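You operate a simulated robot arm through the tools that you are given. There is no shell and no other tool.

Carry out the task below with a simulated robot arm. There is one attempt and no reset: what you move stays moved.

JOB
Swap the jig's slider for the size on the card and close the zip.
Fine: old slider on the free outline, new one locked in, carriage right through.

It is judged by the outcome, as a careful person would: the job done as asked, and still so three seconds after it is handed in. It fails if anything else is knocked over, pushed out of place, dropped, spilled or broken.

ROBOT AND FRAMES
A 6-joint arm with a two-finger parallel gripper, fixed in place. Base frame: the origin is on the floor under the middle of its stand, x ahead of it, y to its left, z up; the work surface is at about z = 0.892. Readings come in m, rad, newtons and seconds.
With the tool pointing down near the work surface it reaches from about 0.36 to 0.76 m from the base axis. Its first joint turns from -1.152 to 1.152 rad. Payload 2.45 kg.
The TCP is the grasp point between the finger pads, 0.024 m short of the fingertips. In the tool frame z runs along the fingers and y along their closing line. Largest opening 0.068 m; finger width 0.017, thickness 0.01; the body of the gripper, 0.04 by 0.07 m, starts 0.041 m behind the TCP.
Orientation is that of the tool frame in the base frame, as [roll, pitch, yaw] about the fixed x, y, z axes, in that order (R = Rz(yaw) Ry(pitch) Rx(roll)). With the fingers straight down and closing along the base's y, the tool's x points along the base's -x, its y along +y and its z along -z.

CONTROLS
- The arm moves only by the tool arm_command. Its argument "increments" is a list of rows, each a list of 2 entries, a list of its own where there are three numbers: the shift along the base's x, y, z in m, then the turn, a rotation vector about the base's x, y, z in rad. In form: [[[dx, dy, dz], [ax, ay, az]], ...]. A call has 1 to 20 rows; each row is the pose to reach, as a shift and turn from the pose commanded when the call began. "hand" is the opening, from 0 (shut) to 1 (fully open), set as the call begins (left out, the last holds). Rows are played at 5 a second. More than 0.05 m and 0.15 rad between two rows, or a gripper value outside its range, and nothing of the call is played. Where a pose cannot be reached the arm comes as near as it can. A force on the tool above 40 N (or 10 N above the force at the start of the call, whichever is more), or a blocked arm, ends the call early, and 0.2 s more pass. Each finger travels about 0.108 m/s and halts on what it meets, pressing with about 39 N; the grip force reading is that of the motor and also rises with nothing between the fingers. The clock runs only during rows and for 0.2 s after the last one: add rows that repeat a pose to give the fingers time. The reply holds the time, the measured pose of the TCP, the force on the tool along the base axes, the opening and the grip force, in the units named above and with some noise, with the torque about the TCP (base axes, N m) and any sound that the robot's microphone picked up.
- Cameras (640 x 400 px; columns grow to the right, rows downward): "scene" is fixed at [0.184, 0.436, 1.4618]; the picture's right is [-0.50, -0.87, 0.00], its down [-0.52, 0.30, -0.80] and it looks along [0.70, -0.40, -0.60] (base axes); focal length 320 px, centre (320, 200). "wrist" rides on the gripper at [0.084, 0.011, -0.075] in the tool frame; the picture's right is [-0.13, 0.99, 0.00], its down [-0.60, -0.08, -0.79] and it looks along [-0.79, -0.10, 0.61] (tool axes); focal length 251 px, centre (320, 200). There is no depth. A picture from a camera that has moved, and an enlarged one, comes with that camera's place and axes in the base frame and with its lens.
- grab_frame(camera): a new picture of that camera. No time passes.
- inspect(camera, box): a new picture of the part [left, top, right, bottom] of that camera's present view, enlarged. No time passes.
- close_job(): hands the job in; it is judged then, once.

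Places have to be worked out from the pictures, the camera data and where the tool is seen. Open the gripper and draw the arm clear of the work before you hand the job in, unless the task says otherwise.

The tools are called by a JSON object that holds its "name" and its "arguments". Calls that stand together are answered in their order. arm_command: Moves the arm, as the interface text tells. Its arguments: {"type":"object","properties":{"increments":{"type":"array"},"hand":{"type":"number"}},"required":["increments"]} The other tools are called the same way: grab_frame (camera) takes a picture; inspect (camera, box) takes an enlarged picture of a part of a camera's view; close_job () hands the job in.

At the start:

```text
t: 0.0
position: [0.502, 0.0205, 1.2182]
ee_rot: [-3.141, -0.001, 3.141]
contact_force: [0.9, 0.1, 1.2]
moment: [0.02, 0.02, -0.02]
gripper_width: 0.068
grip_force: 0.1
```

scene: 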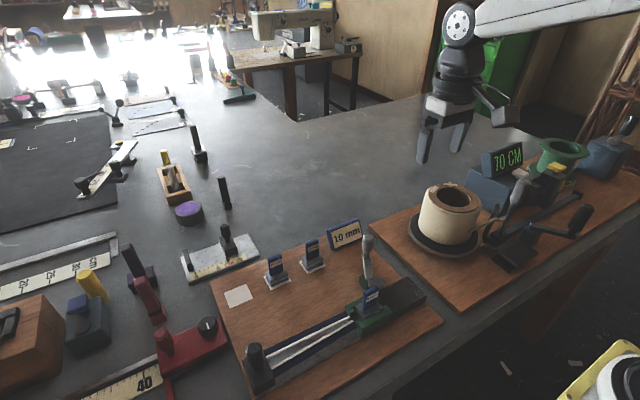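
wrist: 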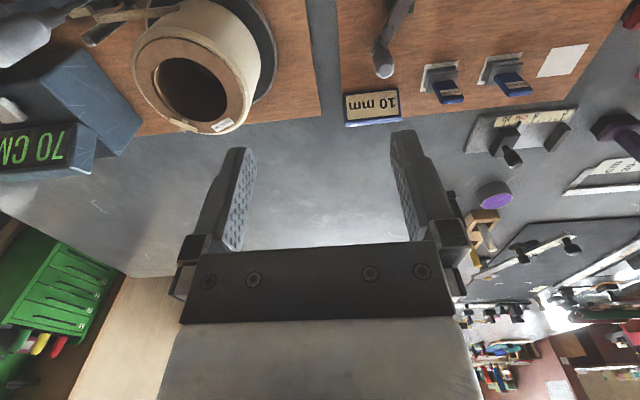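

I start by looking closely at the zip jig area: the board with the card "10 mm", two spare sliders, an empty outline, and the carriage with a slider.

{"name": "inspect", "arguments": {"camera": "scene", "box": [200, 210, 450, 400]}}

{"name": "inspect", "arguments": {"camera": "scene", "box": [320, 220, 440, 340]}}

{"name": "inspect", "arguments": {"camera": "scene", "box": [215, 215, 375, 315]}}

{"name": "inspect", "arguments": {"camera": "wrist", "box": [320, 0, 640, 200]}}

```text
2.11 times, centred on (325, 305) of scene
camera zoom: at [0.184, 0.436, 1.4618], right [-0.5, -0.87, 0.0], down [-0.52, 0.3, -0.8], along [0.7, -0.4, -0.6], focal length 674 px, centre (310, -21)
```

zoom: 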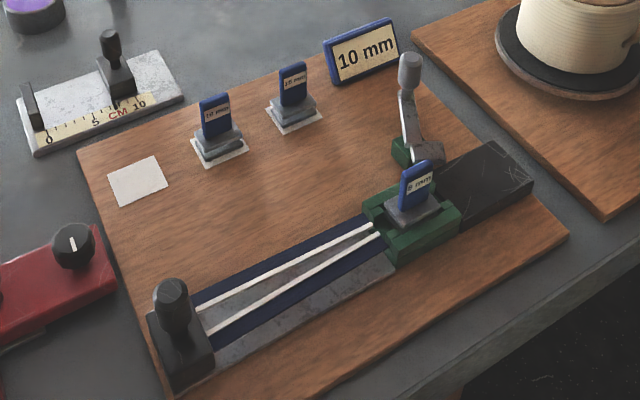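

```text
3.33 times, centred on (380, 280) of scene
camera zoom: at [0.184, 0.436, 1.4618], right [-0.5, -0.87, 0.0], down [-0.52, 0.3, -0.8], along [0.7, -0.4, -0.6], focal length 1067 px, centre (120, -67)
```

zoom: 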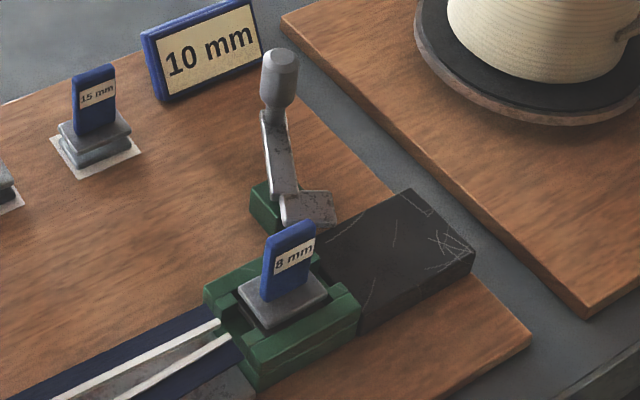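

```text
4.00 times, centred on (295, 265) of scene
camera zoom: at [0.184, 0.436, 1.4618], right [-0.5, -0.87, 0.0], down [-0.52, 0.3, -0.8], along [0.7, -0.4, -0.6], focal length 1281 px, centre (420, -60)
```

zoom: 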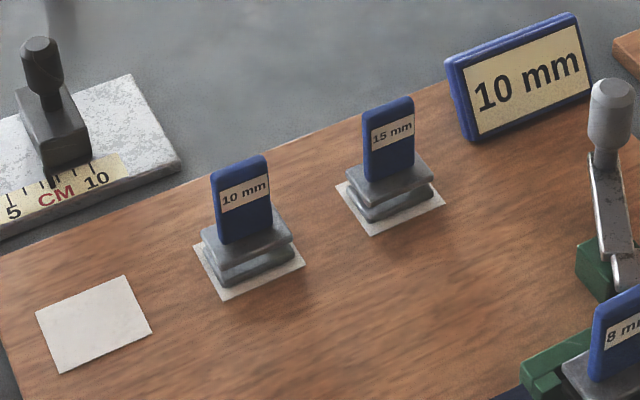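

```text
2.00 times, centred on (480, 100) of wrist
camera zoom: at [0.4193, 0.0323, 1.2931], right [0.13, 0.99, 0.0], down [0.6, -0.08, 0.79], along [0.79, -0.1, -0.61], focal length 503 px, centre (0, 400)
```

zoom: 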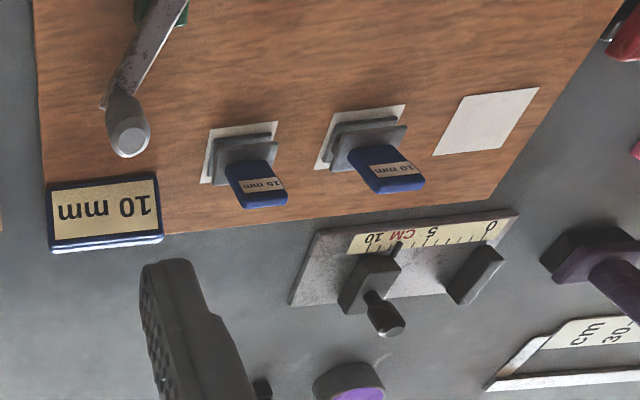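

The card reads 10 mm; by the scene camera the outlines lie along x≈0.62 (free at y≈0.38, 10 mm at y≈0.29, 15 mm at y≈0.21), and the carriage with the 8 mm slider is near (0.45, 0.18). I move the wrist camera over the jig to see the lever and carriage closely.

{"name": "arm_command", "arguments": {"increments": [[[-0.02, 0.036, -0.01], [0, 0, 0]], [[-0.04, 0.072, -0.02], [0, 0, 0]], [[-0.06, 0.108, -0.035], [0, 0, 0]], [[-0.08, 0.144, -0.05], [0, 0, 0]], [[-0.082, 0.18, -0.068], [0, 0, 0]], [[-0.082, 0.18, -0.068], [0, 0, 0]]], "hand": 1}}

```text
t: 1.4
position: [0.4222, 0.1986, 1.1484]
ee_rot: [-3.141, 0.002, 3.139]
contact_force: [-0.3, 0.2, 0.6]
moment: [-0.01, -0.01, -0.04]
gripper_width: 0.0678
grip_force: 0.0
```

The arm is above the jig. I take both pictures to study the carriage and lever.

{"name": "grab_frame", "arguments": {"camera": "wrist"}}

{"name": "grab_frame", "arguments": {"camera": "scene"}}

{"name": "inspect", "arguments": {"camera": "wrist", "box": [160, 0, 480, 200]}}

```text
taken
camera wrist: at [0.3383, 0.21, 1.2235], right [0.13, 0.99, 0.0], down [0.6, -0.08, 0.79], along [0.79, -0.1, -0.61], focal length 251 px, centre (320, 200)
```

wrist: 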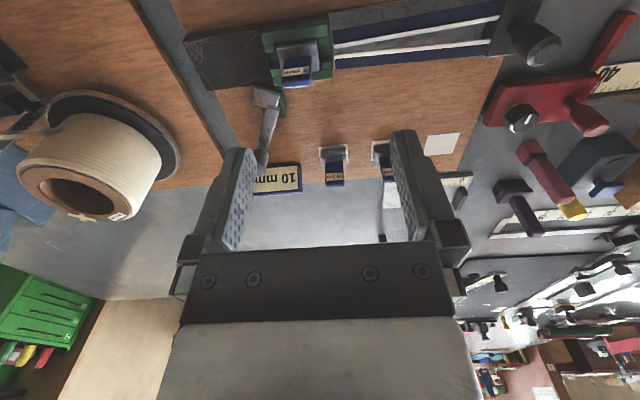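

```text
taken
```

scene: 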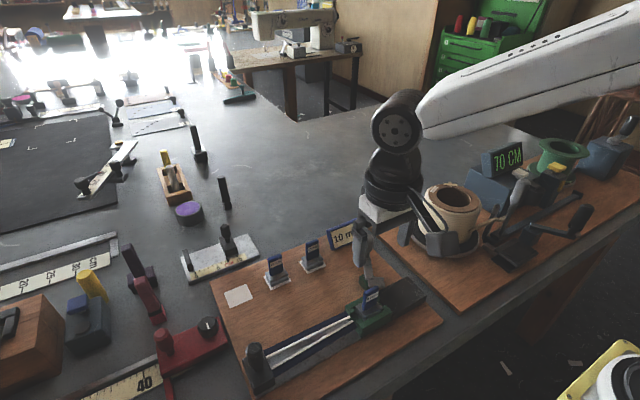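

```text
2.00 times, centred on (320, 100) of wrist
camera zoom: at [0.3383, 0.21, 1.2235], right [0.13, 0.99, 0.0], down [0.6, -0.08, 0.79], along [0.79, -0.1, -0.61], focal length 503 px, centre (320, 400)
```

zoom: 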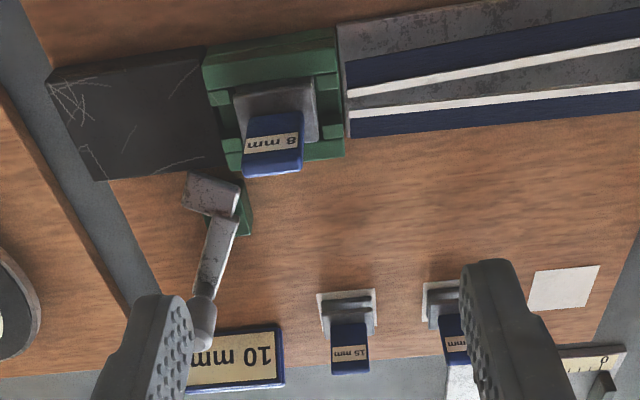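

The lever stands beside the carriage on a small green block, leaning away from the rail. I drop lower in front of it for a clearer view, keeping well above the tags.

{"name": "arm_command", "arguments": {"increments": [[[-0.01, -0.025, -0.03], [0, 0, 0]], [[-0.02, -0.05, -0.06], [0, 0, 0]], [[-0.02, -0.07, -0.09], [0, 0, 0]], [[-0.02, -0.07, -0.09], [0, 0, 0]]]}}

```text
t: 2.4
position: [0.3981, 0.1281, 1.059]
ee_rot: [-3.141, 0.0, -3.141]
contact_force: [-1.0, -0.8, 0.8]
moment: [-0.03, 0.01, -0.01]
gripper_width: 0.0682
grip_force: 0.2
```

Now at (0.398, 0.128, 1.059). I take close views of the carriage and lever.

{"name": "grab_frame", "arguments": {"camera": "wrist"}}

{"name": "inspect", "arguments": {"camera": "wrist", "box": [240, 20, 480, 170]}}

{"name": "inspect", "arguments": {"camera": "scene", "box": [330, 230, 450, 330]}}

```text
taken
camera wrist: at [0.3142, 0.1389, 1.1347], right [0.13, 0.99, 0.0], down [0.6, -0.08, 0.79], along [0.79, -0.1, -0.61], focal length 251 px, centre (320, 200)
```

wrist: 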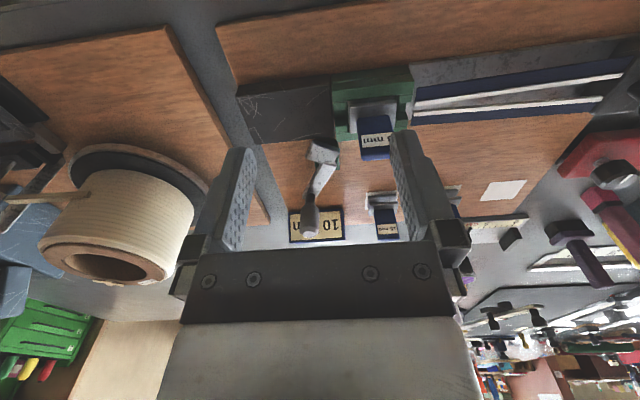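

```text
2.67 times, centred on (360, 95) of wrist
camera zoom: at [0.3142, 0.1389, 1.1347], right [0.13, 0.99, 0.0], down [0.6, -0.08, 0.79], along [0.79, -0.1, -0.61], focal length 670 px, centre (213, 480)
```

zoom: 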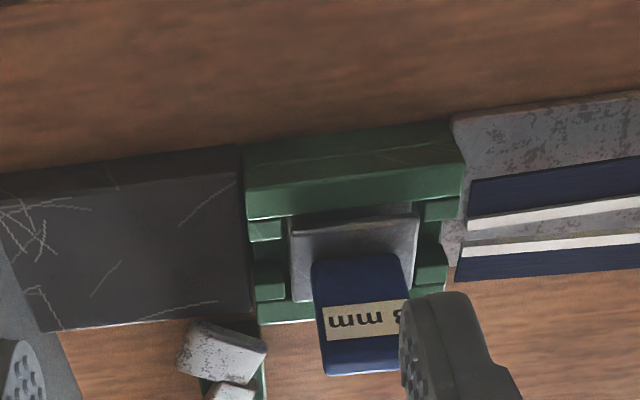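

```text
4.00 times, centred on (390, 280) of scene
camera zoom: at [0.184, 0.436, 1.4618], right [-0.5, -0.87, 0.0], down [-0.52, 0.3, -0.8], along [0.7, -0.4, -0.6], focal length 1281 px, centre (40, -120)
```

zoom: 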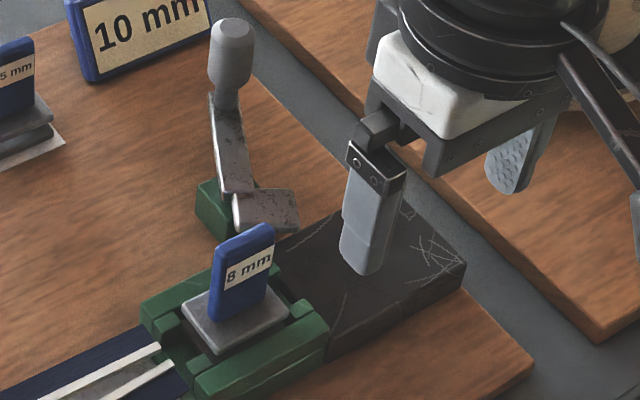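

The slider plate in the carriage appears to span x≈0.44–0.47, y≈0.148–0.192 at z≈0.93, tag wide along y. I zoom on the lever and its foot to understand the lock.

{"name": "inspect", "arguments": {"camera": "wrist", "box": [250, 120, 410, 245]}}

{"name": "inspect", "arguments": {"camera": "scene", "box": [360, 230, 424, 295]}}

{"name": "inspect", "arguments": {"camera": "scene", "box": [355, 270, 419, 330]}}

```text
3.20 times, centred on (330, 182) of wrist
camera zoom: at [0.3142, 0.1389, 1.1347], right [0.13, 0.99, 0.0], down [0.6, -0.08, 0.79], along [0.79, -0.1, -0.61], focal length 805 px, centre (288, 256)
```

zoom: 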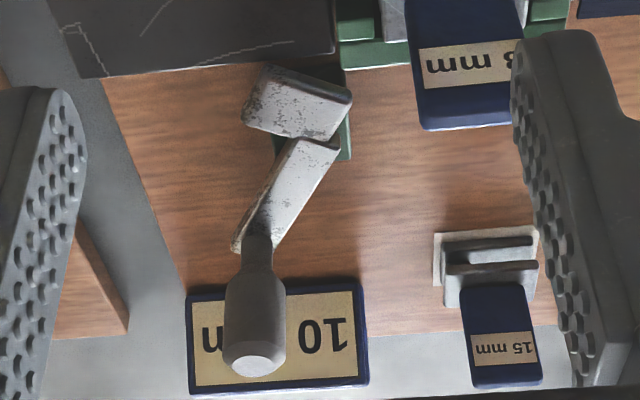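

```text
6.15 times, centred on (392, 262) of scene
camera zoom: at [0.184, 0.436, 1.4618], right [-0.5, -0.87, 0.0], down [-0.52, 0.3, -0.8], along [0.7, -0.4, -0.6], focal length 1971 px, centre (-123, -185)
```

zoom: 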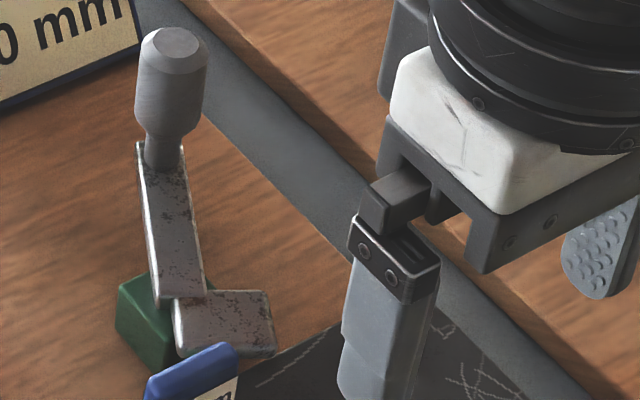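

```text
6.67 times, centred on (387, 300) of scene
camera zoom: at [0.184, 0.436, 1.4618], right [-0.5, -0.87, 0.0], down [-0.52, 0.3, -0.8], along [0.7, -0.4, -0.6], focal length 2135 px, centre (-127, -467)
```

zoom: 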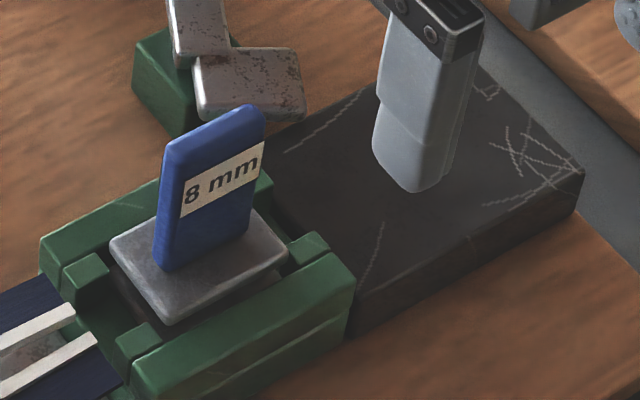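

The lever looks like a flat bell-crank on a vertical pivot near (0.50, 0.13) with an upright knob at ~(0.58, 0.09) and a tongue pointing away from the slider. I turn the tool −90° about z and view from the +y side to see whether it is attached to the carriage.

{"name": "arm_command", "arguments": {"increments": [[[0.005, 0.014, 0.01], [0, 0, -0.1428]], [[0.01, 0.028, 0.02], [0, 0, -0.2856]], [[0.015, 0.042, 0.02], [0, 0, -0.4284]], [[0.02, 0.056, 0.02], [0, 0, -0.5712]], [[0.03, 0.07, 0.02], [0, 0, -0.714]], [[0.04, 0.084, 0.02], [0, 0, -0.8568]], [[0.05, 0.098, 0.02], [0, 0, -0.9996]], [[0.06, 0.112, 0.01], [0, 0, -1.1424]], [[0.07, 0.126, 0.0], [0, 0, -1.2852]], [[0.08, 0.14, 0.0], [0, 0, -1.428]], [[0.08, 0.15, 0.0], [0, 0, -1.5708]], [[0.08, 0.15, 0.0], [0, 0, -1.5708]]]}}

```text
t: 5.0
position: [0.4821, 0.2795, 1.0611]
ee_rot: [3.141, -0.001, 1.569]
contact_force: [-0.2, 0.6, 0.1]
moment: [0.03, 0.0, 0.03]
gripper_width: 0.0679
grip_force: 0.0
```

The rotation worked. I look from the +y side now.

{"name": "grab_frame", "arguments": {"camera": "wrist"}}

{"name": "inspect", "arguments": {"camera": "wrist", "box": [230, 40, 430, 165]}}

```text
taken
camera wrist: at [0.4939, 0.3636, 1.1359], right [0.99, -0.13, 0.0], down [-0.08, -0.6, 0.79], along [-0.1, -0.79, -0.61], focal length 251 px, centre (320, 200)
```

wrist: 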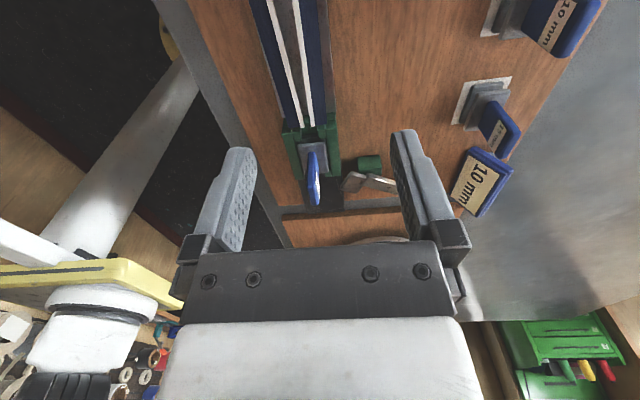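

```text
3.20 times, centred on (330, 102) of wrist
camera zoom: at [0.4939, 0.3636, 1.1359], right [0.99, -0.13, 0.0], down [-0.08, -0.6, 0.79], along [-0.1, -0.79, -0.61], focal length 805 px, centre (288, 512)
```

zoom: 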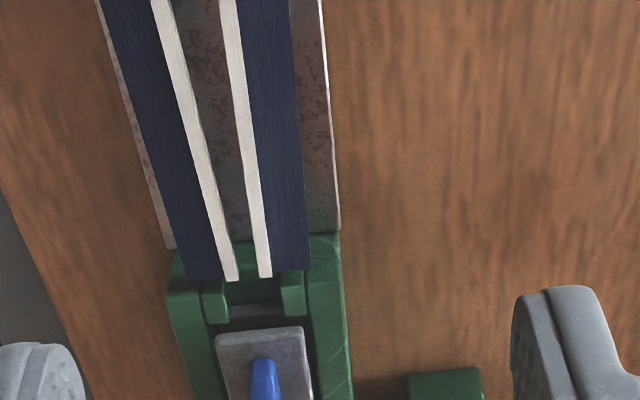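

The green lever block may be separate from the carriage; I zoom on that gap.

{"name": "inspect", "arguments": {"camera": "wrist", "box": [270, 110, 420, 215]}}

{"name": "inspect", "arguments": {"camera": "wrist", "box": [430, 0, 630, 125]}}

{"name": "inspect", "arguments": {"camera": "scene", "box": [330, 220, 450, 330]}}

```text
3.81 times, centred on (345, 162) of wrist
camera zoom: at [0.4939, 0.3636, 1.1359], right [0.99, -0.13, 0.0], down [-0.08, -0.6, 0.79], along [-0.1, -0.79, -0.61], focal length 958 px, centre (225, 343)
```

zoom: 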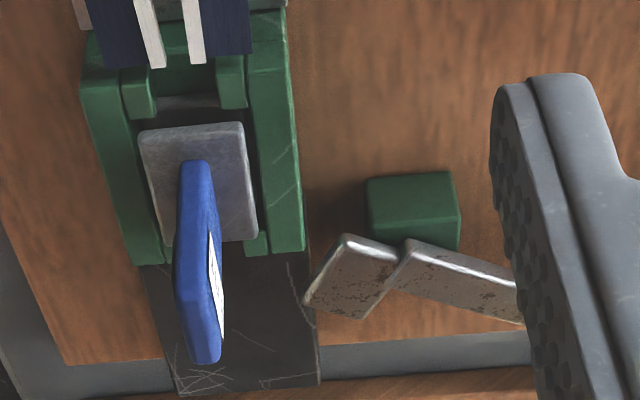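

```text
3.20 times, centred on (530, 62) of wrist
camera zoom: at [0.4939, 0.3636, 1.1359], right [0.99, -0.13, 0.0], down [-0.08, -0.6, 0.79], along [-0.1, -0.79, -0.61], focal length 805 px, centre (-352, 640)
```

zoom: 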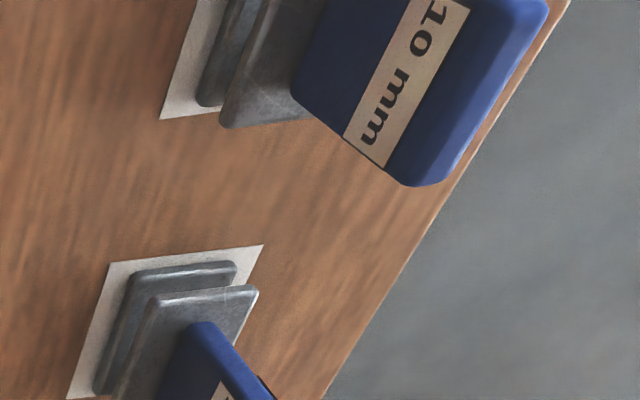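

```text
3.64 times, centred on (390, 275) of scene
camera zoom: at [0.184, 0.436, 1.4618], right [-0.5, -0.87, 0.0], down [-0.52, 0.3, -0.8], along [0.7, -0.4, -0.6], focal length 1164 px, centre (66, -73)
```

zoom: 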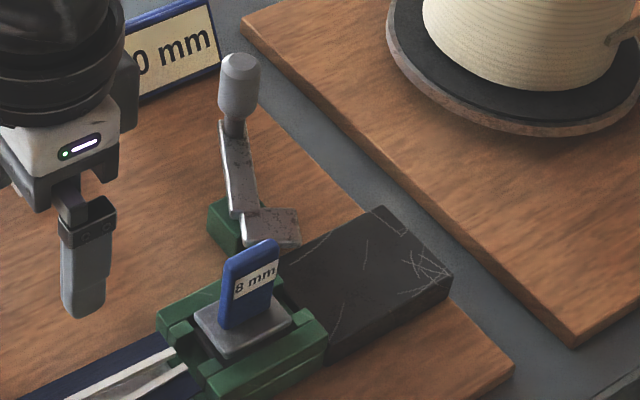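

The lever's green block looks separate from the carriage (block ≈ x 0.51–0.55, y 0.105–0.145; knob top ≈ (0.573, 0.093, 0.98)). I want a top-down view, so I tilt the camera down by 40° and back the tool off toward −y, well above everything.

{"name": "arm_command", "arguments": {"increments": [[[0.0, -0.03, 0.04], [0, 0, 0]], [[0.0, -0.06, 0.07], [0.1, 0, 0]], [[0.0, -0.1, 0.07], [0.22, 0, 0]], [[0.0, -0.14, 0.07], [0.34, 0, 0]], [[0.0, -0.18, 0.07], [0.46, 0, 0]], [[0.0, -0.21, 0.06], [0.58, 0, 0]], [[0.0, -0.23, 0.04], [0.7, 0, 0]], [[0.0, -0.23, 0.04], [0.7, 0, 0]]]}}

```text
t: 6.8
position: [0.4794, 0.0495, 1.1018]
ee_rot: [-3.141, -0.703, 1.571]
contact_force: [0.0, 0.5, -0.2]
moment: [-0.02, 0.02, 0.01]
gripper_width: 0.0682
grip_force: 0.1
```

The tilt was reached. I take the top-down view.

{"name": "grab_frame", "arguments": {"camera": "wrist"}}

{"name": "inspect", "arguments": {"camera": "wrist", "box": [260, 0, 450, 130]}}

```text
taken
camera wrist: at [0.4923, 0.0657, 1.213], right [0.99, -0.1, -0.08], down [-0.08, -0.97, 0.22], along [-0.1, -0.21, -0.97], focal length 251 px, centre (320, 200)
```

wrist: 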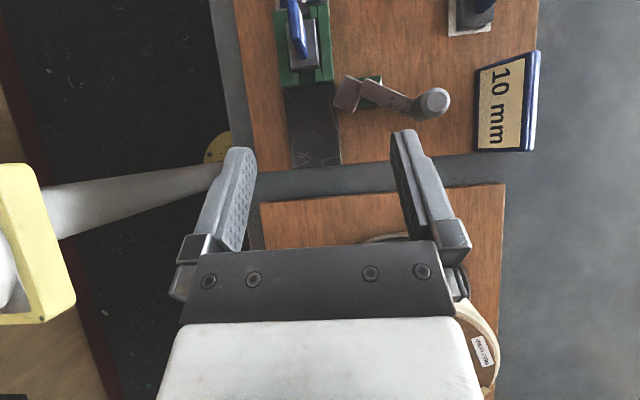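

```text
3.08 times, centred on (355, 65) of wrist
camera zoom: at [0.4923, 0.0657, 1.213], right [0.99, -0.1, -0.08], down [-0.08, -0.97, 0.22], along [-0.1, -0.21, -0.97], focal length 774 px, centre (212, 615)
```

zoom: 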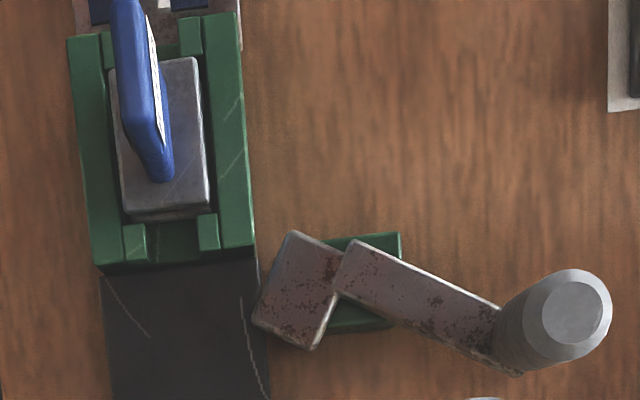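

From above, the lever has an arm with knob to +x and a plate on its other end close to the rail, on its own green block. I want a low side view to see heights and whether it is attached, so I untilt and come in low from the +y side between carriage and outlines.

{"name": "arm_command", "arguments": {"increments": [[[0.008, 0.03, 0.02], [-0.12, 0, 0]], [[0.016, 0.06, 0.03], [-0.24, 0, 0]], [[0.024, 0.09, 0.03], [-0.36, 0, 0]], [[0.032, 0.12, 0.03], [-0.48, 0, 0]], [[0.04, 0.15, 0.02], [-0.6, 0, 0]], [[0.046, 0.18, 0.0], [-0.7, 0, 0]], [[0.048, 0.187, -0.04], [-0.7, 0, 0]], [[0.048, 0.187, -0.08], [-0.7, 0, 0]], [[0.048, 0.187, -0.105], [-0.7, 0, 0]], [[0.048, 0.187, -0.105], [-0.7, 0, 0]]], "hand": 0.6}}

```text
t: 9.0
position: [0.5279, 0.2363, 0.9918]
ee_rot: [3.142, 0.001, 1.569]
contact_force: [-0.4, -0.3, -0.8]
moment: [0.01, 0.0, 0.02]
gripper_width: 0.0409
grip_force: 0.1
```

Now low at z≈0.99. I take the view along −y toward the lever.

{"name": "grab_frame", "arguments": {"camera": "wrist"}}

{"name": "inspect", "arguments": {"camera": "wrist", "box": [180, 90, 400, 240]}}

{"name": "inspect", "arguments": {"camera": "wrist", "box": [400, 0, 640, 150]}}

```text
taken
camera wrist: at [0.5403, 0.3202, 1.0664], right [0.99, -0.13, 0.0], down [-0.08, -0.6, 0.79], along [-0.1, -0.79, -0.61], focal length 251 px, centre (320, 200)
```

wrist: 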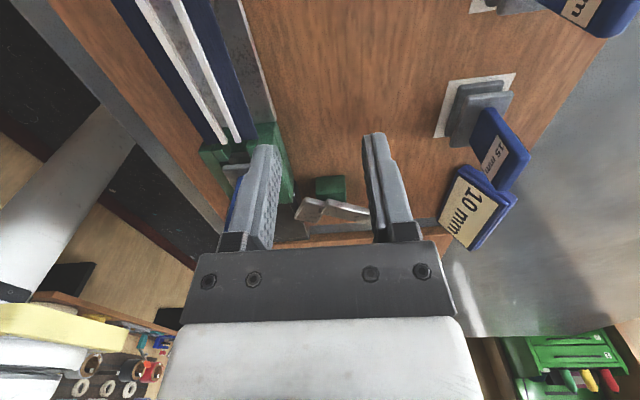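

```text
2.67 times, centred on (290, 165) of wrist
camera zoom: at [0.5403, 0.3202, 1.0664], right [0.99, -0.13, 0.0], down [-0.08, -0.6, 0.79], along [-0.1, -0.79, -0.61], focal length 670 px, centre (400, 293)
```

zoom: 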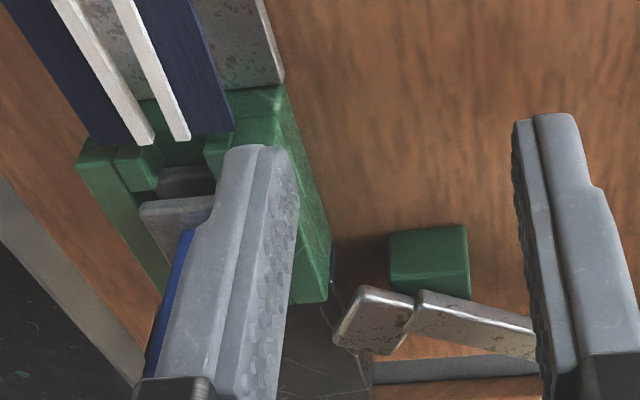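

```text
2.67 times, centred on (520, 75) of wrist
camera zoom: at [0.5403, 0.3202, 1.0664], right [0.99, -0.13, 0.0], down [-0.08, -0.6, 0.79], along [-0.1, -0.79, -0.61], focal length 670 px, centre (-213, 533)
```

zoom: 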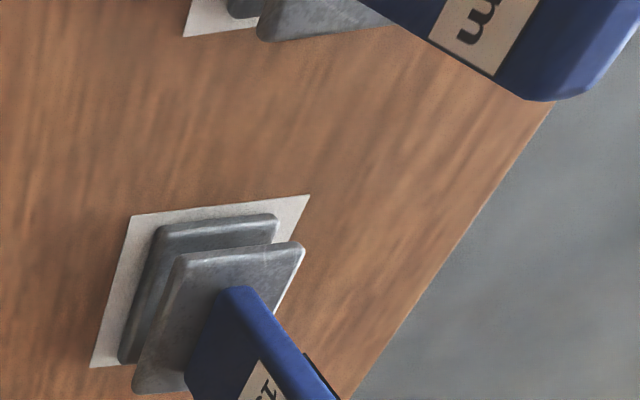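

The lever block stands on the board by itself. The tag of the 8 mm slider seems to be at about (0.460, 0.172), z 0.935–0.984, thin along x. I rise and hover over it with fingers closing along x to check alignment in the wrist view.

{"name": "arm_command", "arguments": {"increments": [[[0, 0, 0.04], [0, 0, 0]], [[-0.02, -0.02, 0.05], [0, 0, 0]], [[-0.05, -0.045, 0.05], [0, 0, 0]], [[-0.069, -0.0655, 0.045], [0, 0, 0]], [[-0.069, -0.0655, 0.045], [0, 0, 0]]], "hand": 0.6}}

```text
t: 10.2
position: [0.4626, 0.1705, 1.0406]
ee_rot: [-3.141, 0.0, 1.573]
contact_force: [0.2, -0.4, -0.8]
moment: [0.01, -0.02, -0.02]
gripper_width: 0.0405
grip_force: 0.1
```

Hovering over the carriage slider. I check its place between the fingers.

{"name": "grab_frame", "arguments": {"camera": "wrist"}}

{"name": "inspect", "arguments": {"camera": "wrist", "box": [220, 60, 420, 240]}}

{"name": "inspect", "arguments": {"camera": "scene", "box": [330, 220, 450, 330]}}

```text
taken
camera wrist: at [0.4745, 0.254, 1.1146], right [0.99, -0.13, 0.0], down [-0.08, -0.6, 0.79], along [-0.1, -0.79, -0.61], focal length 251 px, centre (320, 200)
```

wrist: 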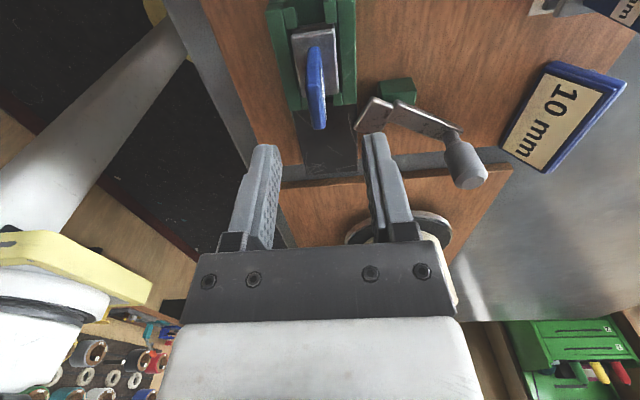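

```text
2.22 times, centred on (320, 150) of wrist
camera zoom: at [0.4745, 0.254, 1.1146], right [0.99, -0.13, 0.0], down [-0.08, -0.6, 0.79], along [-0.1, -0.79, -0.61], focal length 559 px, centre (320, 311)
```

zoom: 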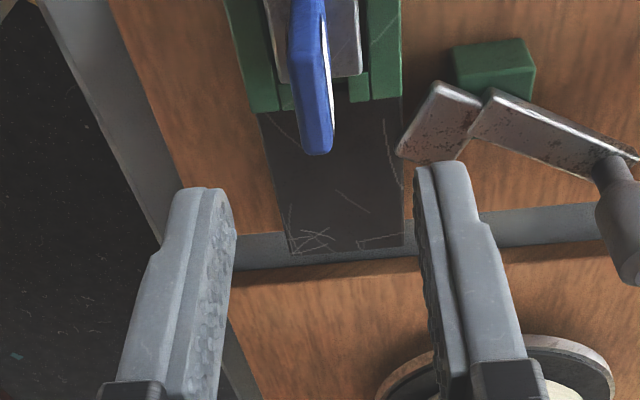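

```text
3.64 times, centred on (390, 275) of scene
camera zoom: at [0.184, 0.436, 1.4618], right [-0.5, -0.87, 0.0], down [-0.52, 0.3, -0.8], along [0.7, -0.4, -0.6], focal length 1164 px, centre (66, -73)
```

zoom: 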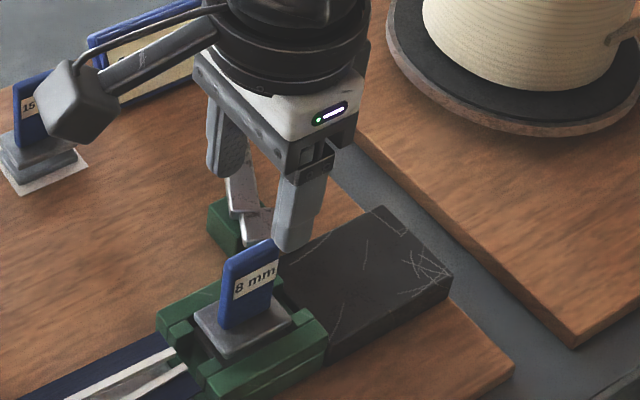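

The tag is close to centred between the fingers. I zoom in on it to refine its x position.

{"name": "inspect", "arguments": {"camera": "wrist", "box": [280, 30, 360, 140]}}

```text
3.64 times, centred on (320, 85) of wrist
camera zoom: at [0.4745, 0.254, 1.1146], right [0.99, -0.13, 0.0], down [-0.08, -0.6, 0.79], along [-0.1, -0.79, -0.61], focal length 914 px, centre (320, 618)
```

zoom: 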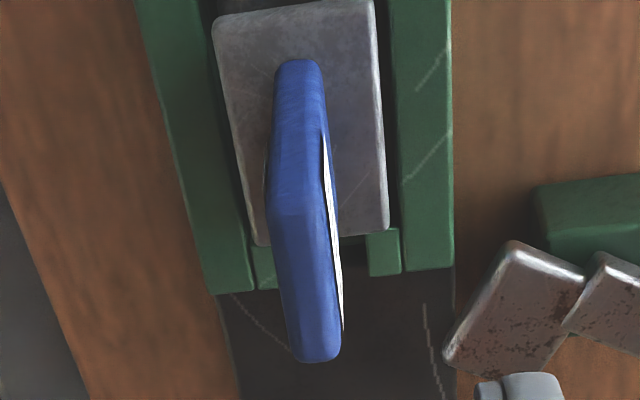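

The tag is centred at about x 0.461, y 0.1725. I narrow the opening a little and descend with the tips to z≈0.946, above the slider plate.

{"name": "arm_command", "arguments": {"increments": [[[-0.0012, 0.002, -0.02], [0, 0, 0]], [[-0.0012, 0.002, -0.04], [0, 0, 0]], [[-0.0012, 0.002, -0.055], [0, 0, 0]], [[-0.0012, 0.002, -0.063], [0, 0, 0]], [[-0.0012, 0.002, -0.07], [0, 0, 0]], [[-0.0012, 0.002, -0.07], [0, 0, 0]]], "hand": 0.45}}

```text
t: 11.6
position: [0.4601, 0.1766, 0.9695]
ee_rot: [3.141, -0.001, 1.572]
contact_force: [0.0, 0.1, 0.1]
moment: [0.01, 0.0, 0.0]
gripper_width: 0.0306
grip_force: 0.3
```

No contact. I check the picture before closing.

{"name": "inspect", "arguments": {"camera": "wrist", "box": [240, 80, 400, 240]}}

{"name": "inspect", "arguments": {"camera": "scene", "box": [330, 240, 430, 330]}}

```text
2.50 times, centred on (320, 160) of wrist
camera zoom: at [0.4716, 0.2592, 1.0453], right [0.99, -0.13, 0.0], down [-0.08, -0.6, 0.79], along [-0.1, -0.79, -0.61], focal length 629 px, centre (320, 300)
```

zoom: 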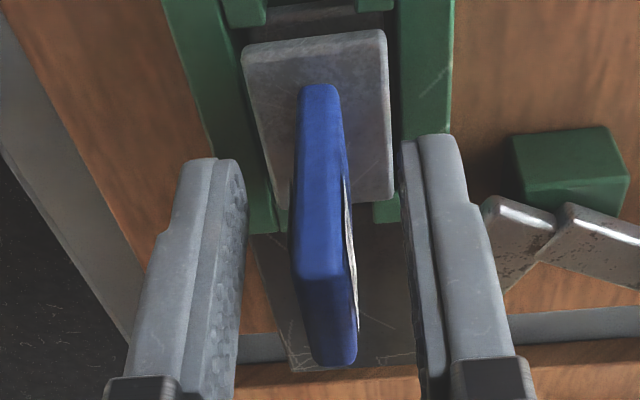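

```text
4.44 times, centred on (380, 285) of scene
camera zoom: at [0.184, 0.436, 1.4618], right [-0.5, -0.87, 0.0], down [-0.52, 0.3, -0.8], along [0.7, -0.4, -0.6], focal length 1423 px, centre (53, -178)
```

zoom: 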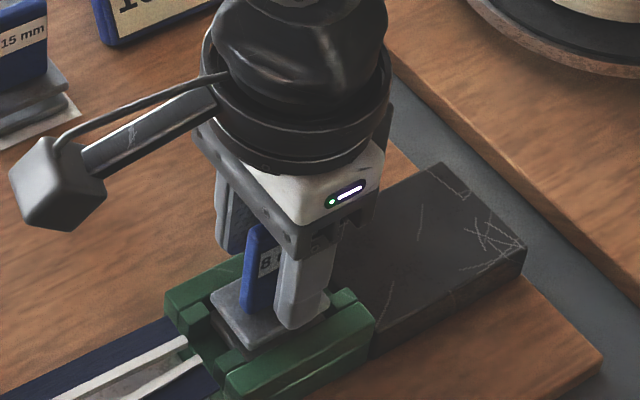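

The tag is well centred between the pads. I close on it.

{"name": "arm_command", "arguments": {"increments": [[[0, 0, 0], [0, 0, 0]], [[0, 0, 0], [0, 0, 0]], [[0, 0, 0], [0, 0, 0]], [[0, 0, 0], [0, 0, 0]]], "hand": 0}}

```text
t: 12.6
position: [0.4598, 0.1745, 0.9707]
ee_rot: [3.141, 0.001, 1.57]
contact_force: [3.3, -1.1, -2.7]
moment: [0.06, -0.15, 0.02]
gripper_width: 0.0086
grip_force: 30.2
```

The tag (8.6 mm thick) is held. I try a gentle 3 mm lift and watch the force to tell whether the slider is locked.

{"name": "arm_command", "arguments": {"increments": [[[0, 0, 0.001], [0, 0, 0]], [[0, 0, 0.002], [0, 0, 0]], [[0, 0, 0.003], [0, 0, 0]]]}}

```text
t: 13.4
position: [0.4594, 0.1755, 0.9734]
ee_rot: [3.139, -0.001, 1.572]
contact_force: [6.1, 4.7, -12.4]
moment: [0.33, -0.32, 0.0]
gripper_width: 0.0084
grip_force: 30.3
```

There is a 12 N downward pull: the slider is held. I look before deciding.

{"name": "inspect", "arguments": {"camera": "wrist", "box": [240, 80, 400, 240]}}

{"name": "inspect", "arguments": {"camera": "scene", "box": [330, 240, 430, 330]}}

```text
2.50 times, centred on (320, 160) of wrist
camera zoom: at [0.4714, 0.2591, 1.0475], right [0.99, -0.13, 0.0], down [-0.08, -0.6, 0.79], along [-0.1, -0.79, -0.61], focal length 629 px, centre (320, 300)
```

zoom: 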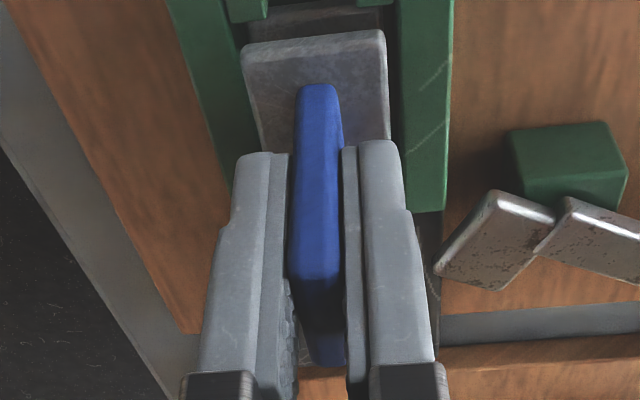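

```text
4.44 times, centred on (380, 285) of scene
camera zoom: at [0.1843, 0.4362, 1.4616], right [-0.5, -0.87, 0.0], down [-0.52, 0.3, -0.8], along [0.69, -0.4, -0.6], focal length 1423 px, centre (53, -178)
```

zoom: 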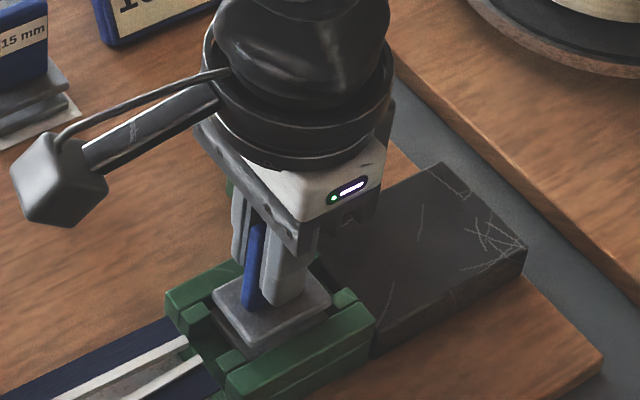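

The slider does not come freely, so it is still locked and the lever must be turned first. I lower it back, open and rise clear of the tag.

{"name": "arm_command", "arguments": {"increments": [[[0, 0, -0.002], [0, 0, 0]], [[0, 0, -0.003], [0, 0, 0]], [[0, 0, -0.003], [0, 0, 0]]]}}

{"name": "arm_command", "arguments": {"increments": [[[0, 0, 0], [0, 0, 0]], [[0, 0, 0], [0, 0, 0]], [[0, 0, 0.02], [0, 0, 0]], [[0, 0, 0.05], [0, 0, 0]], [[0, 0, 0.09], [0, 0, 0]], [[0, 0, 0.09], [0, 0, 0]]], "hand": 0.5}}

```text
t: 14.2
position: [0.4591, 0.176, 0.9705]
ee_rot: [3.138, -0.001, 1.574]
contact_force: [2.8, 1.2, 12.1]
moment: [-0.03, -0.2, 0.03]
gripper_width: 0.0085
grip_force: 30.1
```

```text
t: 15.6
position: [0.4566, 0.1719, 1.0609]
ee_rot: [-3.141, 0.0, 1.571]
contact_force: [0.5, 0.4, -0.4]
moment: [0.02, 0.01, 0.04]
gripper_width: 0.0341
grip_force: 0.0
```

Released. I check the slider is unchanged and look at the lever again.

{"name": "grab_frame", "arguments": {"camera": "wrist"}}

{"name": "inspect", "arguments": {"camera": "scene", "box": [340, 225, 450, 325]}}

```text
taken
camera wrist: at [0.4695, 0.2569, 1.1351], right [0.99, -0.13, 0.0], down [-0.08, -0.6, 0.79], along [-0.1, -0.79, -0.61], focal length 251 px, centre (320, 200)
```

wrist: 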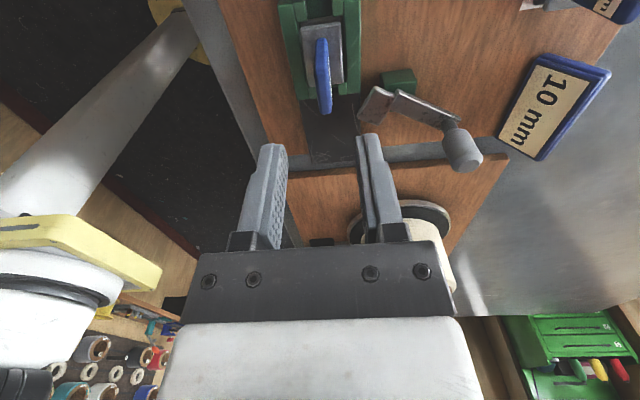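

```text
4.00 times, centred on (395, 275) of scene
camera zoom: at [0.184, 0.436, 1.4618], right [-0.5, -0.87, 0.0], down [-0.52, 0.3, -0.8], along [0.7, -0.4, -0.6], focal length 1281 px, centre (20, -100)
```

zoom: 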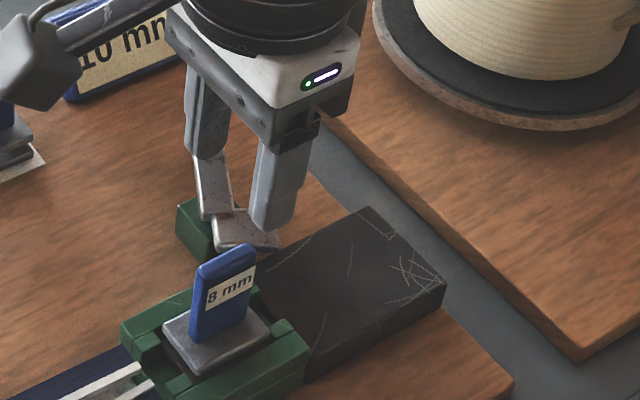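

I zoom on the knob to pin down its position from this viewpoint.

{"name": "inspect", "arguments": {"camera": "wrist", "box": [340, 50, 500, 180]}}

{"name": "inspect", "arguments": {"camera": "wrist", "box": [270, 0, 380, 120]}}

```text
3.08 times, centred on (420, 115) of wrist
camera zoom: at [0.4695, 0.2569, 1.1351], right [0.99, -0.13, 0.0], down [-0.08, -0.6, 0.79], along [-0.1, -0.79, -0.61], focal length 774 px, centre (12, 462)
```

zoom: 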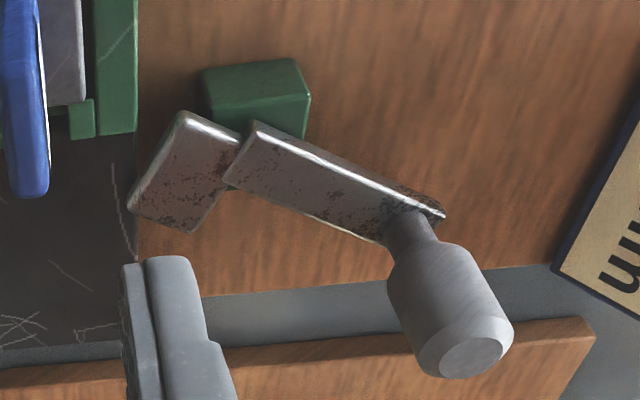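

```text
3.33 times, centred on (325, 60) of wrist
camera zoom: at [0.4695, 0.2569, 1.1351], right [0.99, -0.13, 0.0], down [-0.08, -0.6, 0.79], along [-0.1, -0.79, -0.61], focal length 838 px, centre (303, 667)
```

zoom: 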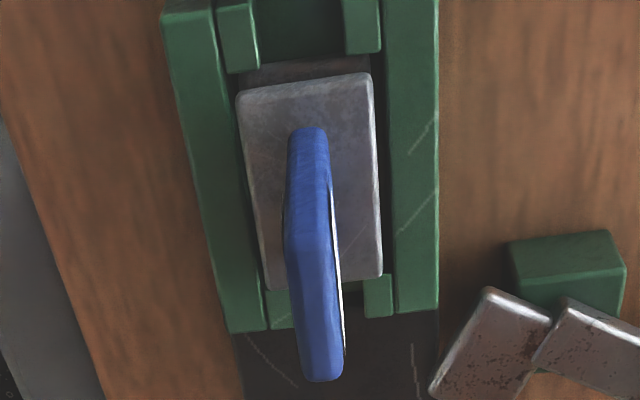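

The knob is at about (0.575, 0.092) with its top at z≈0.98. I turn the tool +60° so the fingers close across the lever arm and move above the knob, fully open.

{"name": "arm_command", "arguments": {"increments": [[[0.0, 0.0, 0.01], [0, 0, 0.13]], [[0.02, -0.012, 0.01], [0, 0, 0.26]], [[0.04, -0.025, 0.01], [0, 0, 0.39]], [[0.06, -0.04, 0.01], [0, 0, 0.52]], [[0.08, -0.055, 0.01], [0, 0, 0.65]], [[0.1, -0.068, 0.01], [0, 0, 0.78]], [[0.11, -0.078, 0.0], [0, 0, 0.92]], [[0.116, -0.0815, 0.0], [0, 0, 1.047]], [[0.116, -0.0815, 0.0], [0, 0, 1.047]]], "hand": 1}}

```text
t: 17.6
position: [0.5742, 0.0919, 1.0603]
ee_rot: [-3.141, 0.001, 2.621]
contact_force: [-0.1, 0.0, 0.4]
moment: [0.0, 0.02, 0.0]
gripper_width: 0.0679
grip_force: 0.1
```

I check the knob alignment under the open fingers.

{"name": "grab_frame", "arguments": {"camera": "wrist"}}

{"name": "inspect", "arguments": {"camera": "wrist", "box": [240, 20, 400, 150]}}

```text
taken
camera wrist: at [0.5086, 0.1429, 1.1347], right [0.61, 0.79, 0.0], down [0.48, -0.37, 0.79], along [0.63, -0.48, -0.61], focal length 251 px, centre (320, 200)
```

wrist: 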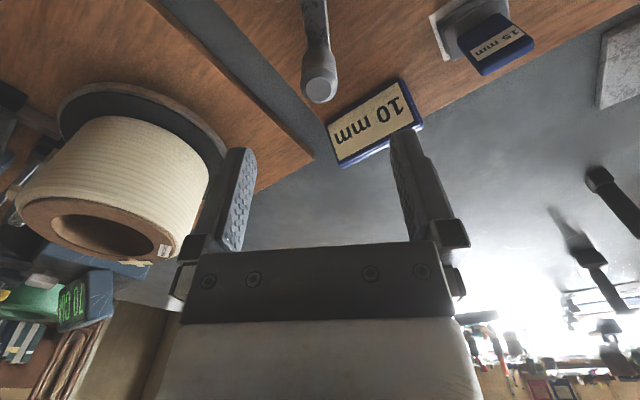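

```text
3.08 times, centred on (320, 85) of wrist
camera zoom: at [0.5086, 0.1429, 1.1347], right [0.61, 0.79, 0.0], down [0.48, -0.37, 0.79], along [0.63, -0.48, -0.61], focal length 774 px, centre (320, 554)
```

zoom: 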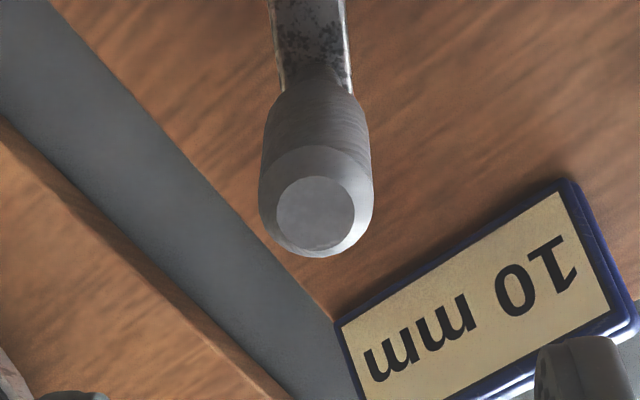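

The knob is centred (x≈0.575, y≈0.092, ~23 mm diameter) and the card is ~4 cm away from the outer finger. I descend and close on the knob.

{"name": "arm_command", "arguments": {"increments": [[[0.0, 0.0, -0.03], [0, 0, 0]], [[0.0, 0.0, -0.06], [0, 0, 0]], [[0.0, 0.0, -0.08], [0, 0, 0]], [[0.0, 0.0, -0.096], [0, 0, 0]], [[0.0, 0.0, -0.096], [0, 0, 0]]], "hand": 1}}

{"name": "arm_command", "arguments": {"increments": [[[0.0, 0.0, 0], [0, 0, 0]], [[0, 0, 0], [0, 0, 0]], [[0, 0, 0], [0, 0, 0]], [[0, 0, 0], [0, 0, 0]]], "hand": 0}}

```text
t: 18.8
position: [0.5728, 0.0918, 0.9655]
ee_rot: [-3.141, 0.0, 2.619]
contact_force: [-0.1, 0.0, -0.2]
moment: [0.0, -0.01, 0.0]
gripper_width: 0.068
grip_force: 0.0
```

```text
t: 19.8
position: [0.5734, 0.0927, 0.965]
ee_rot: [3.141, -0.001, 2.616]
contact_force: [-3.0, -6.8, -0.7]
moment: [0.62, -0.26, 0.11]
gripper_width: 0.0235
grip_force: 39.8
```

The knob is gripped, with about 7 N reaction against +y already. I try a small 6 mm push clockwise (toward −y) and read the force.

{"name": "arm_command", "arguments": {"increments": [[[-0.001, -0.0017, 0], [0, 0, -0.03]], [[-0.002, -0.0035, 0], [0, 0, -0.06]], [[-0.003, -0.0052, 0], [0, 0, -0.1]]]}}

```text
t: 20.6
position: [0.5713, 0.0876, 0.9632]
ee_rot: [3.141, 0.0, 2.517]
contact_force: [-0.3, -1.8, 1.8]
moment: [-0.7, 0.03, 0.09]
gripper_width: 0.0235
grip_force: 39.3
```

It moves freely clockwise. I continue along the arc a further 0.3 rad, following with yaw.

{"name": "arm_command", "arguments": {"increments": [[[-0.0019, -0.0022, 0], [0, 0, -0.05]], [[-0.0039, -0.0044, 0], [0, 0, -0.1]], [[-0.006, -0.0066, 0], [0, 0, -0.15]], [[-0.0081, -0.0087, 0], [0, 0, -0.2]], [[-0.0104, -0.0106, 0], [0, 0, -0.25]], [[-0.0127, -0.0125, 0], [0, 0, -0.3]]]}}

```text
t: 22.0
position: [0.5587, 0.0766, 0.9649]
ee_rot: [3.139, 0.004, 2.216]
contact_force: [8.8, -0.8, 4.7]
moment: [-0.18, 0.73, -0.28]
gripper_width: 0.0238
grip_force: 39.8
```

Some resistance is building. I look at the lever and carriage now.

{"name": "grab_frame", "arguments": {"camera": "scene"}}

{"name": "inspect", "arguments": {"camera": "scene", "box": [340, 225, 450, 325]}}

{"name": "grab_frame", "arguments": {"camera": "wrist"}}

```text
taken
```

scene: 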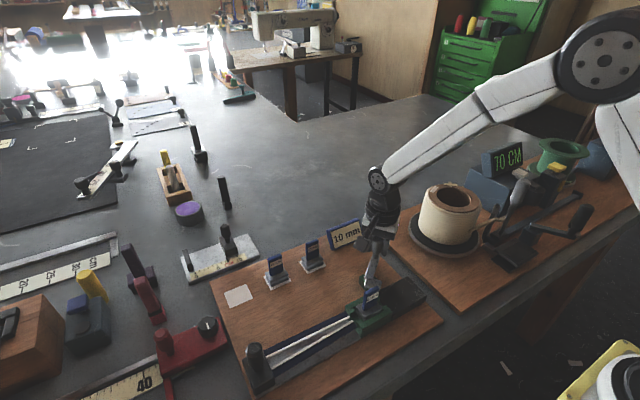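

```text
4.00 times, centred on (395, 275) of scene
camera zoom: at [0.1842, 0.436, 1.4617], right [-0.5, -0.87, 0.0], down [-0.52, 0.3, -0.8], along [0.7, -0.4, -0.6], focal length 1281 px, centre (20, -100)
```

zoom: 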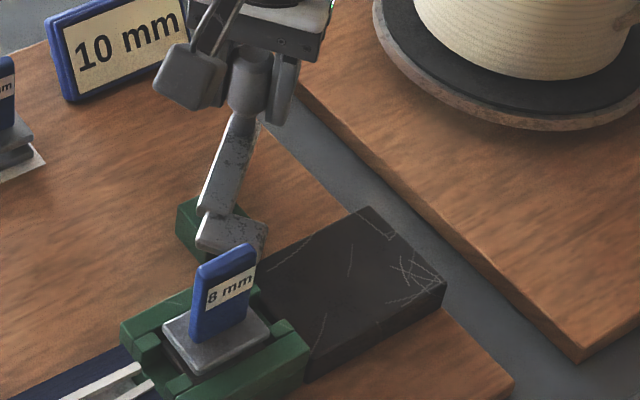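

```text
taken
camera wrist: at [0.518, 0.1496, 1.0395], right [0.87, 0.49, 0.0], down [0.3, -0.53, 0.79], along [0.39, -0.69, -0.61], focal length 251 px, centre (320, 200)
```

wrist: 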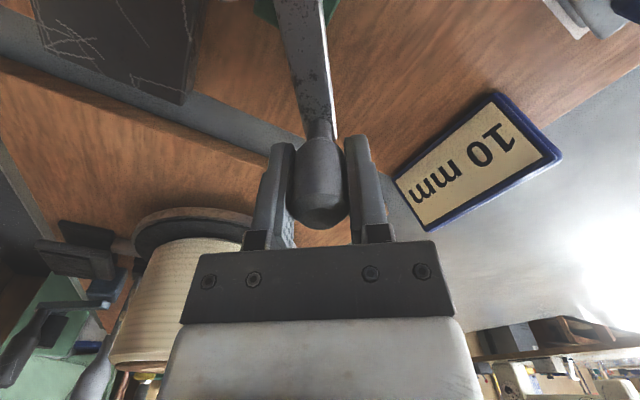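

The lever has turned about 23° (arm now at −53°) and nothing is disturbed. I continue clockwise in a small step of 0.2 rad.

{"name": "arm_command", "arguments": {"increments": [[[-0.0022, -0.0018, 0], [0, 0, -0.05]], [[-0.0047, -0.0036, 0], [0, 0, -0.1]], [[-0.0073, -0.0051, 0], [0, 0, -0.15]], [[-0.0099, -0.0065, 0], [0, 0, -0.2]], [[-0.0099, -0.0065, 0], [0, 0, -0.2]]]}}

```text
t: 23.2
position: [0.5486, 0.0685, 0.9644]
ee_rot: [3.141, 0.002, 2.015]
contact_force: [2.2, 7.1, 5.5]
moment: [-0.17, 0.39, -0.21]
gripper_width: 0.0239
grip_force: 39.6
```

Resistance stays a steady ~5 N, like joint friction. I continue clockwise another 0.3 rad.

{"name": "arm_command", "arguments": {"increments": [[[-0.0029, -0.0009, 0], [0, 0, -0.05]], [[-0.0057, -0.0019, 0], [0, 0, -0.1]], [[-0.0086, -0.0027, 0], [0, 0, -0.15]], [[-0.0114, -0.0035, 0], [0, 0, -0.2]], [[-0.0143, -0.0041, 0], [0, 0, -0.25]], [[-0.0172, -0.0046, 0], [0, 0, -0.3]], [[-0.0172, -0.0046, 0], [0, 0, -0.3]]]}}

```text
t: 24.8
position: [0.5308, 0.0635, 0.9649]
ee_rot: [3.138, -0.001, 1.715]
contact_force: [2.7, 4.3, 11.6]
moment: [-0.17, 0.52, -0.19]
gripper_width: 0.0235
grip_force: 40.0
```

An upward force of ~12 N has grown. I look at what the lever plate is doing.

{"name": "inspect", "arguments": {"camera": "scene", "box": [340, 225, 450, 325]}}

{"name": "grab_frame", "arguments": {"camera": "wrist"}}

{"name": "inspect", "arguments": {"camera": "scene", "box": [370, 260, 420, 300]}}

```text
4.00 times, centred on (395, 275) of scene
camera zoom: at [0.1839, 0.4361, 1.4617], right [-0.5, -0.87, 0.0], down [-0.52, 0.3, -0.8], along [0.7, -0.4, -0.6], focal length 1281 px, centre (20, -100)
```

zoom: 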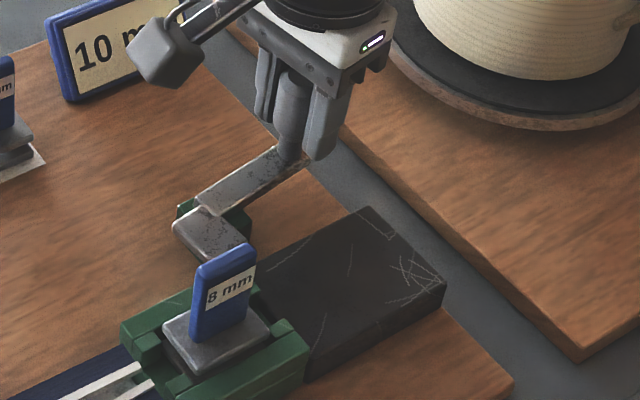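

```text
taken
camera wrist: at [0.5312, 0.1493, 1.0394], right [1.0, 0.01, 0.0], down [0.01, -0.61, 0.79], along [0.01, -0.79, -0.61], focal length 251 px, centre (320, 200)
```

wrist: 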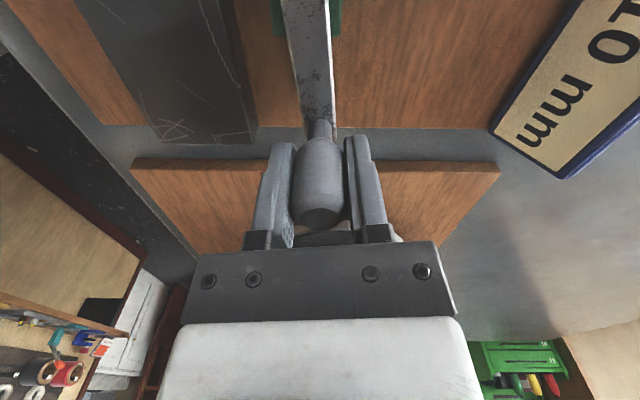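

```text
10.00 times, centred on (395, 280) of scene
camera zoom: at [0.1839, 0.4361, 1.4617], right [-0.5, -0.87, 0.0], down [-0.52, 0.3, -0.8], along [0.7, -0.4, -0.6], focal length 3202 px, centre (-430, -600)
```

zoom: 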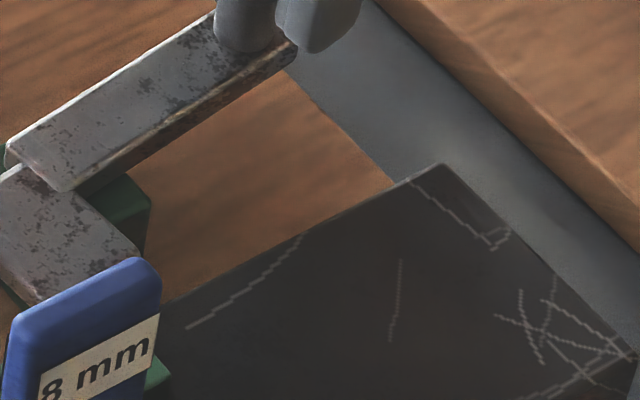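

The arm now lies nearly parallel to the rail and the plate points at the carriage. I go on clockwise a little to find the stop, relieving the vertical force slightly.

{"name": "arm_command", "arguments": {"increments": [[[-0.003, -0.0004, 0.001], [0, 0, -0.05]], [[-0.0059, -0.0007, 0.001], [0, 0, -0.1]], [[-0.0089, -0.0007, 0.001], [0, 0, -0.15]], [[-0.0118, -0.0006, 0.001], [0, 0, -0.2]], [[-0.0118, -0.0006, 0.001], [0, 0, -0.2]]]}}

```text
t: 25.8
position: [0.5245, 0.0637, 0.9662]
ee_rot: [3.129, -0.003, 1.545]
contact_force: [15.0, 2.0, -12.9]
moment: [-0.49, 1.05, 0.15]
gripper_width: 0.024
grip_force: 39.5
stopped in row 4: the force on the tool passed its limit at 43 N (the readings are from after the stop); the commanded pose is now the measured one
```

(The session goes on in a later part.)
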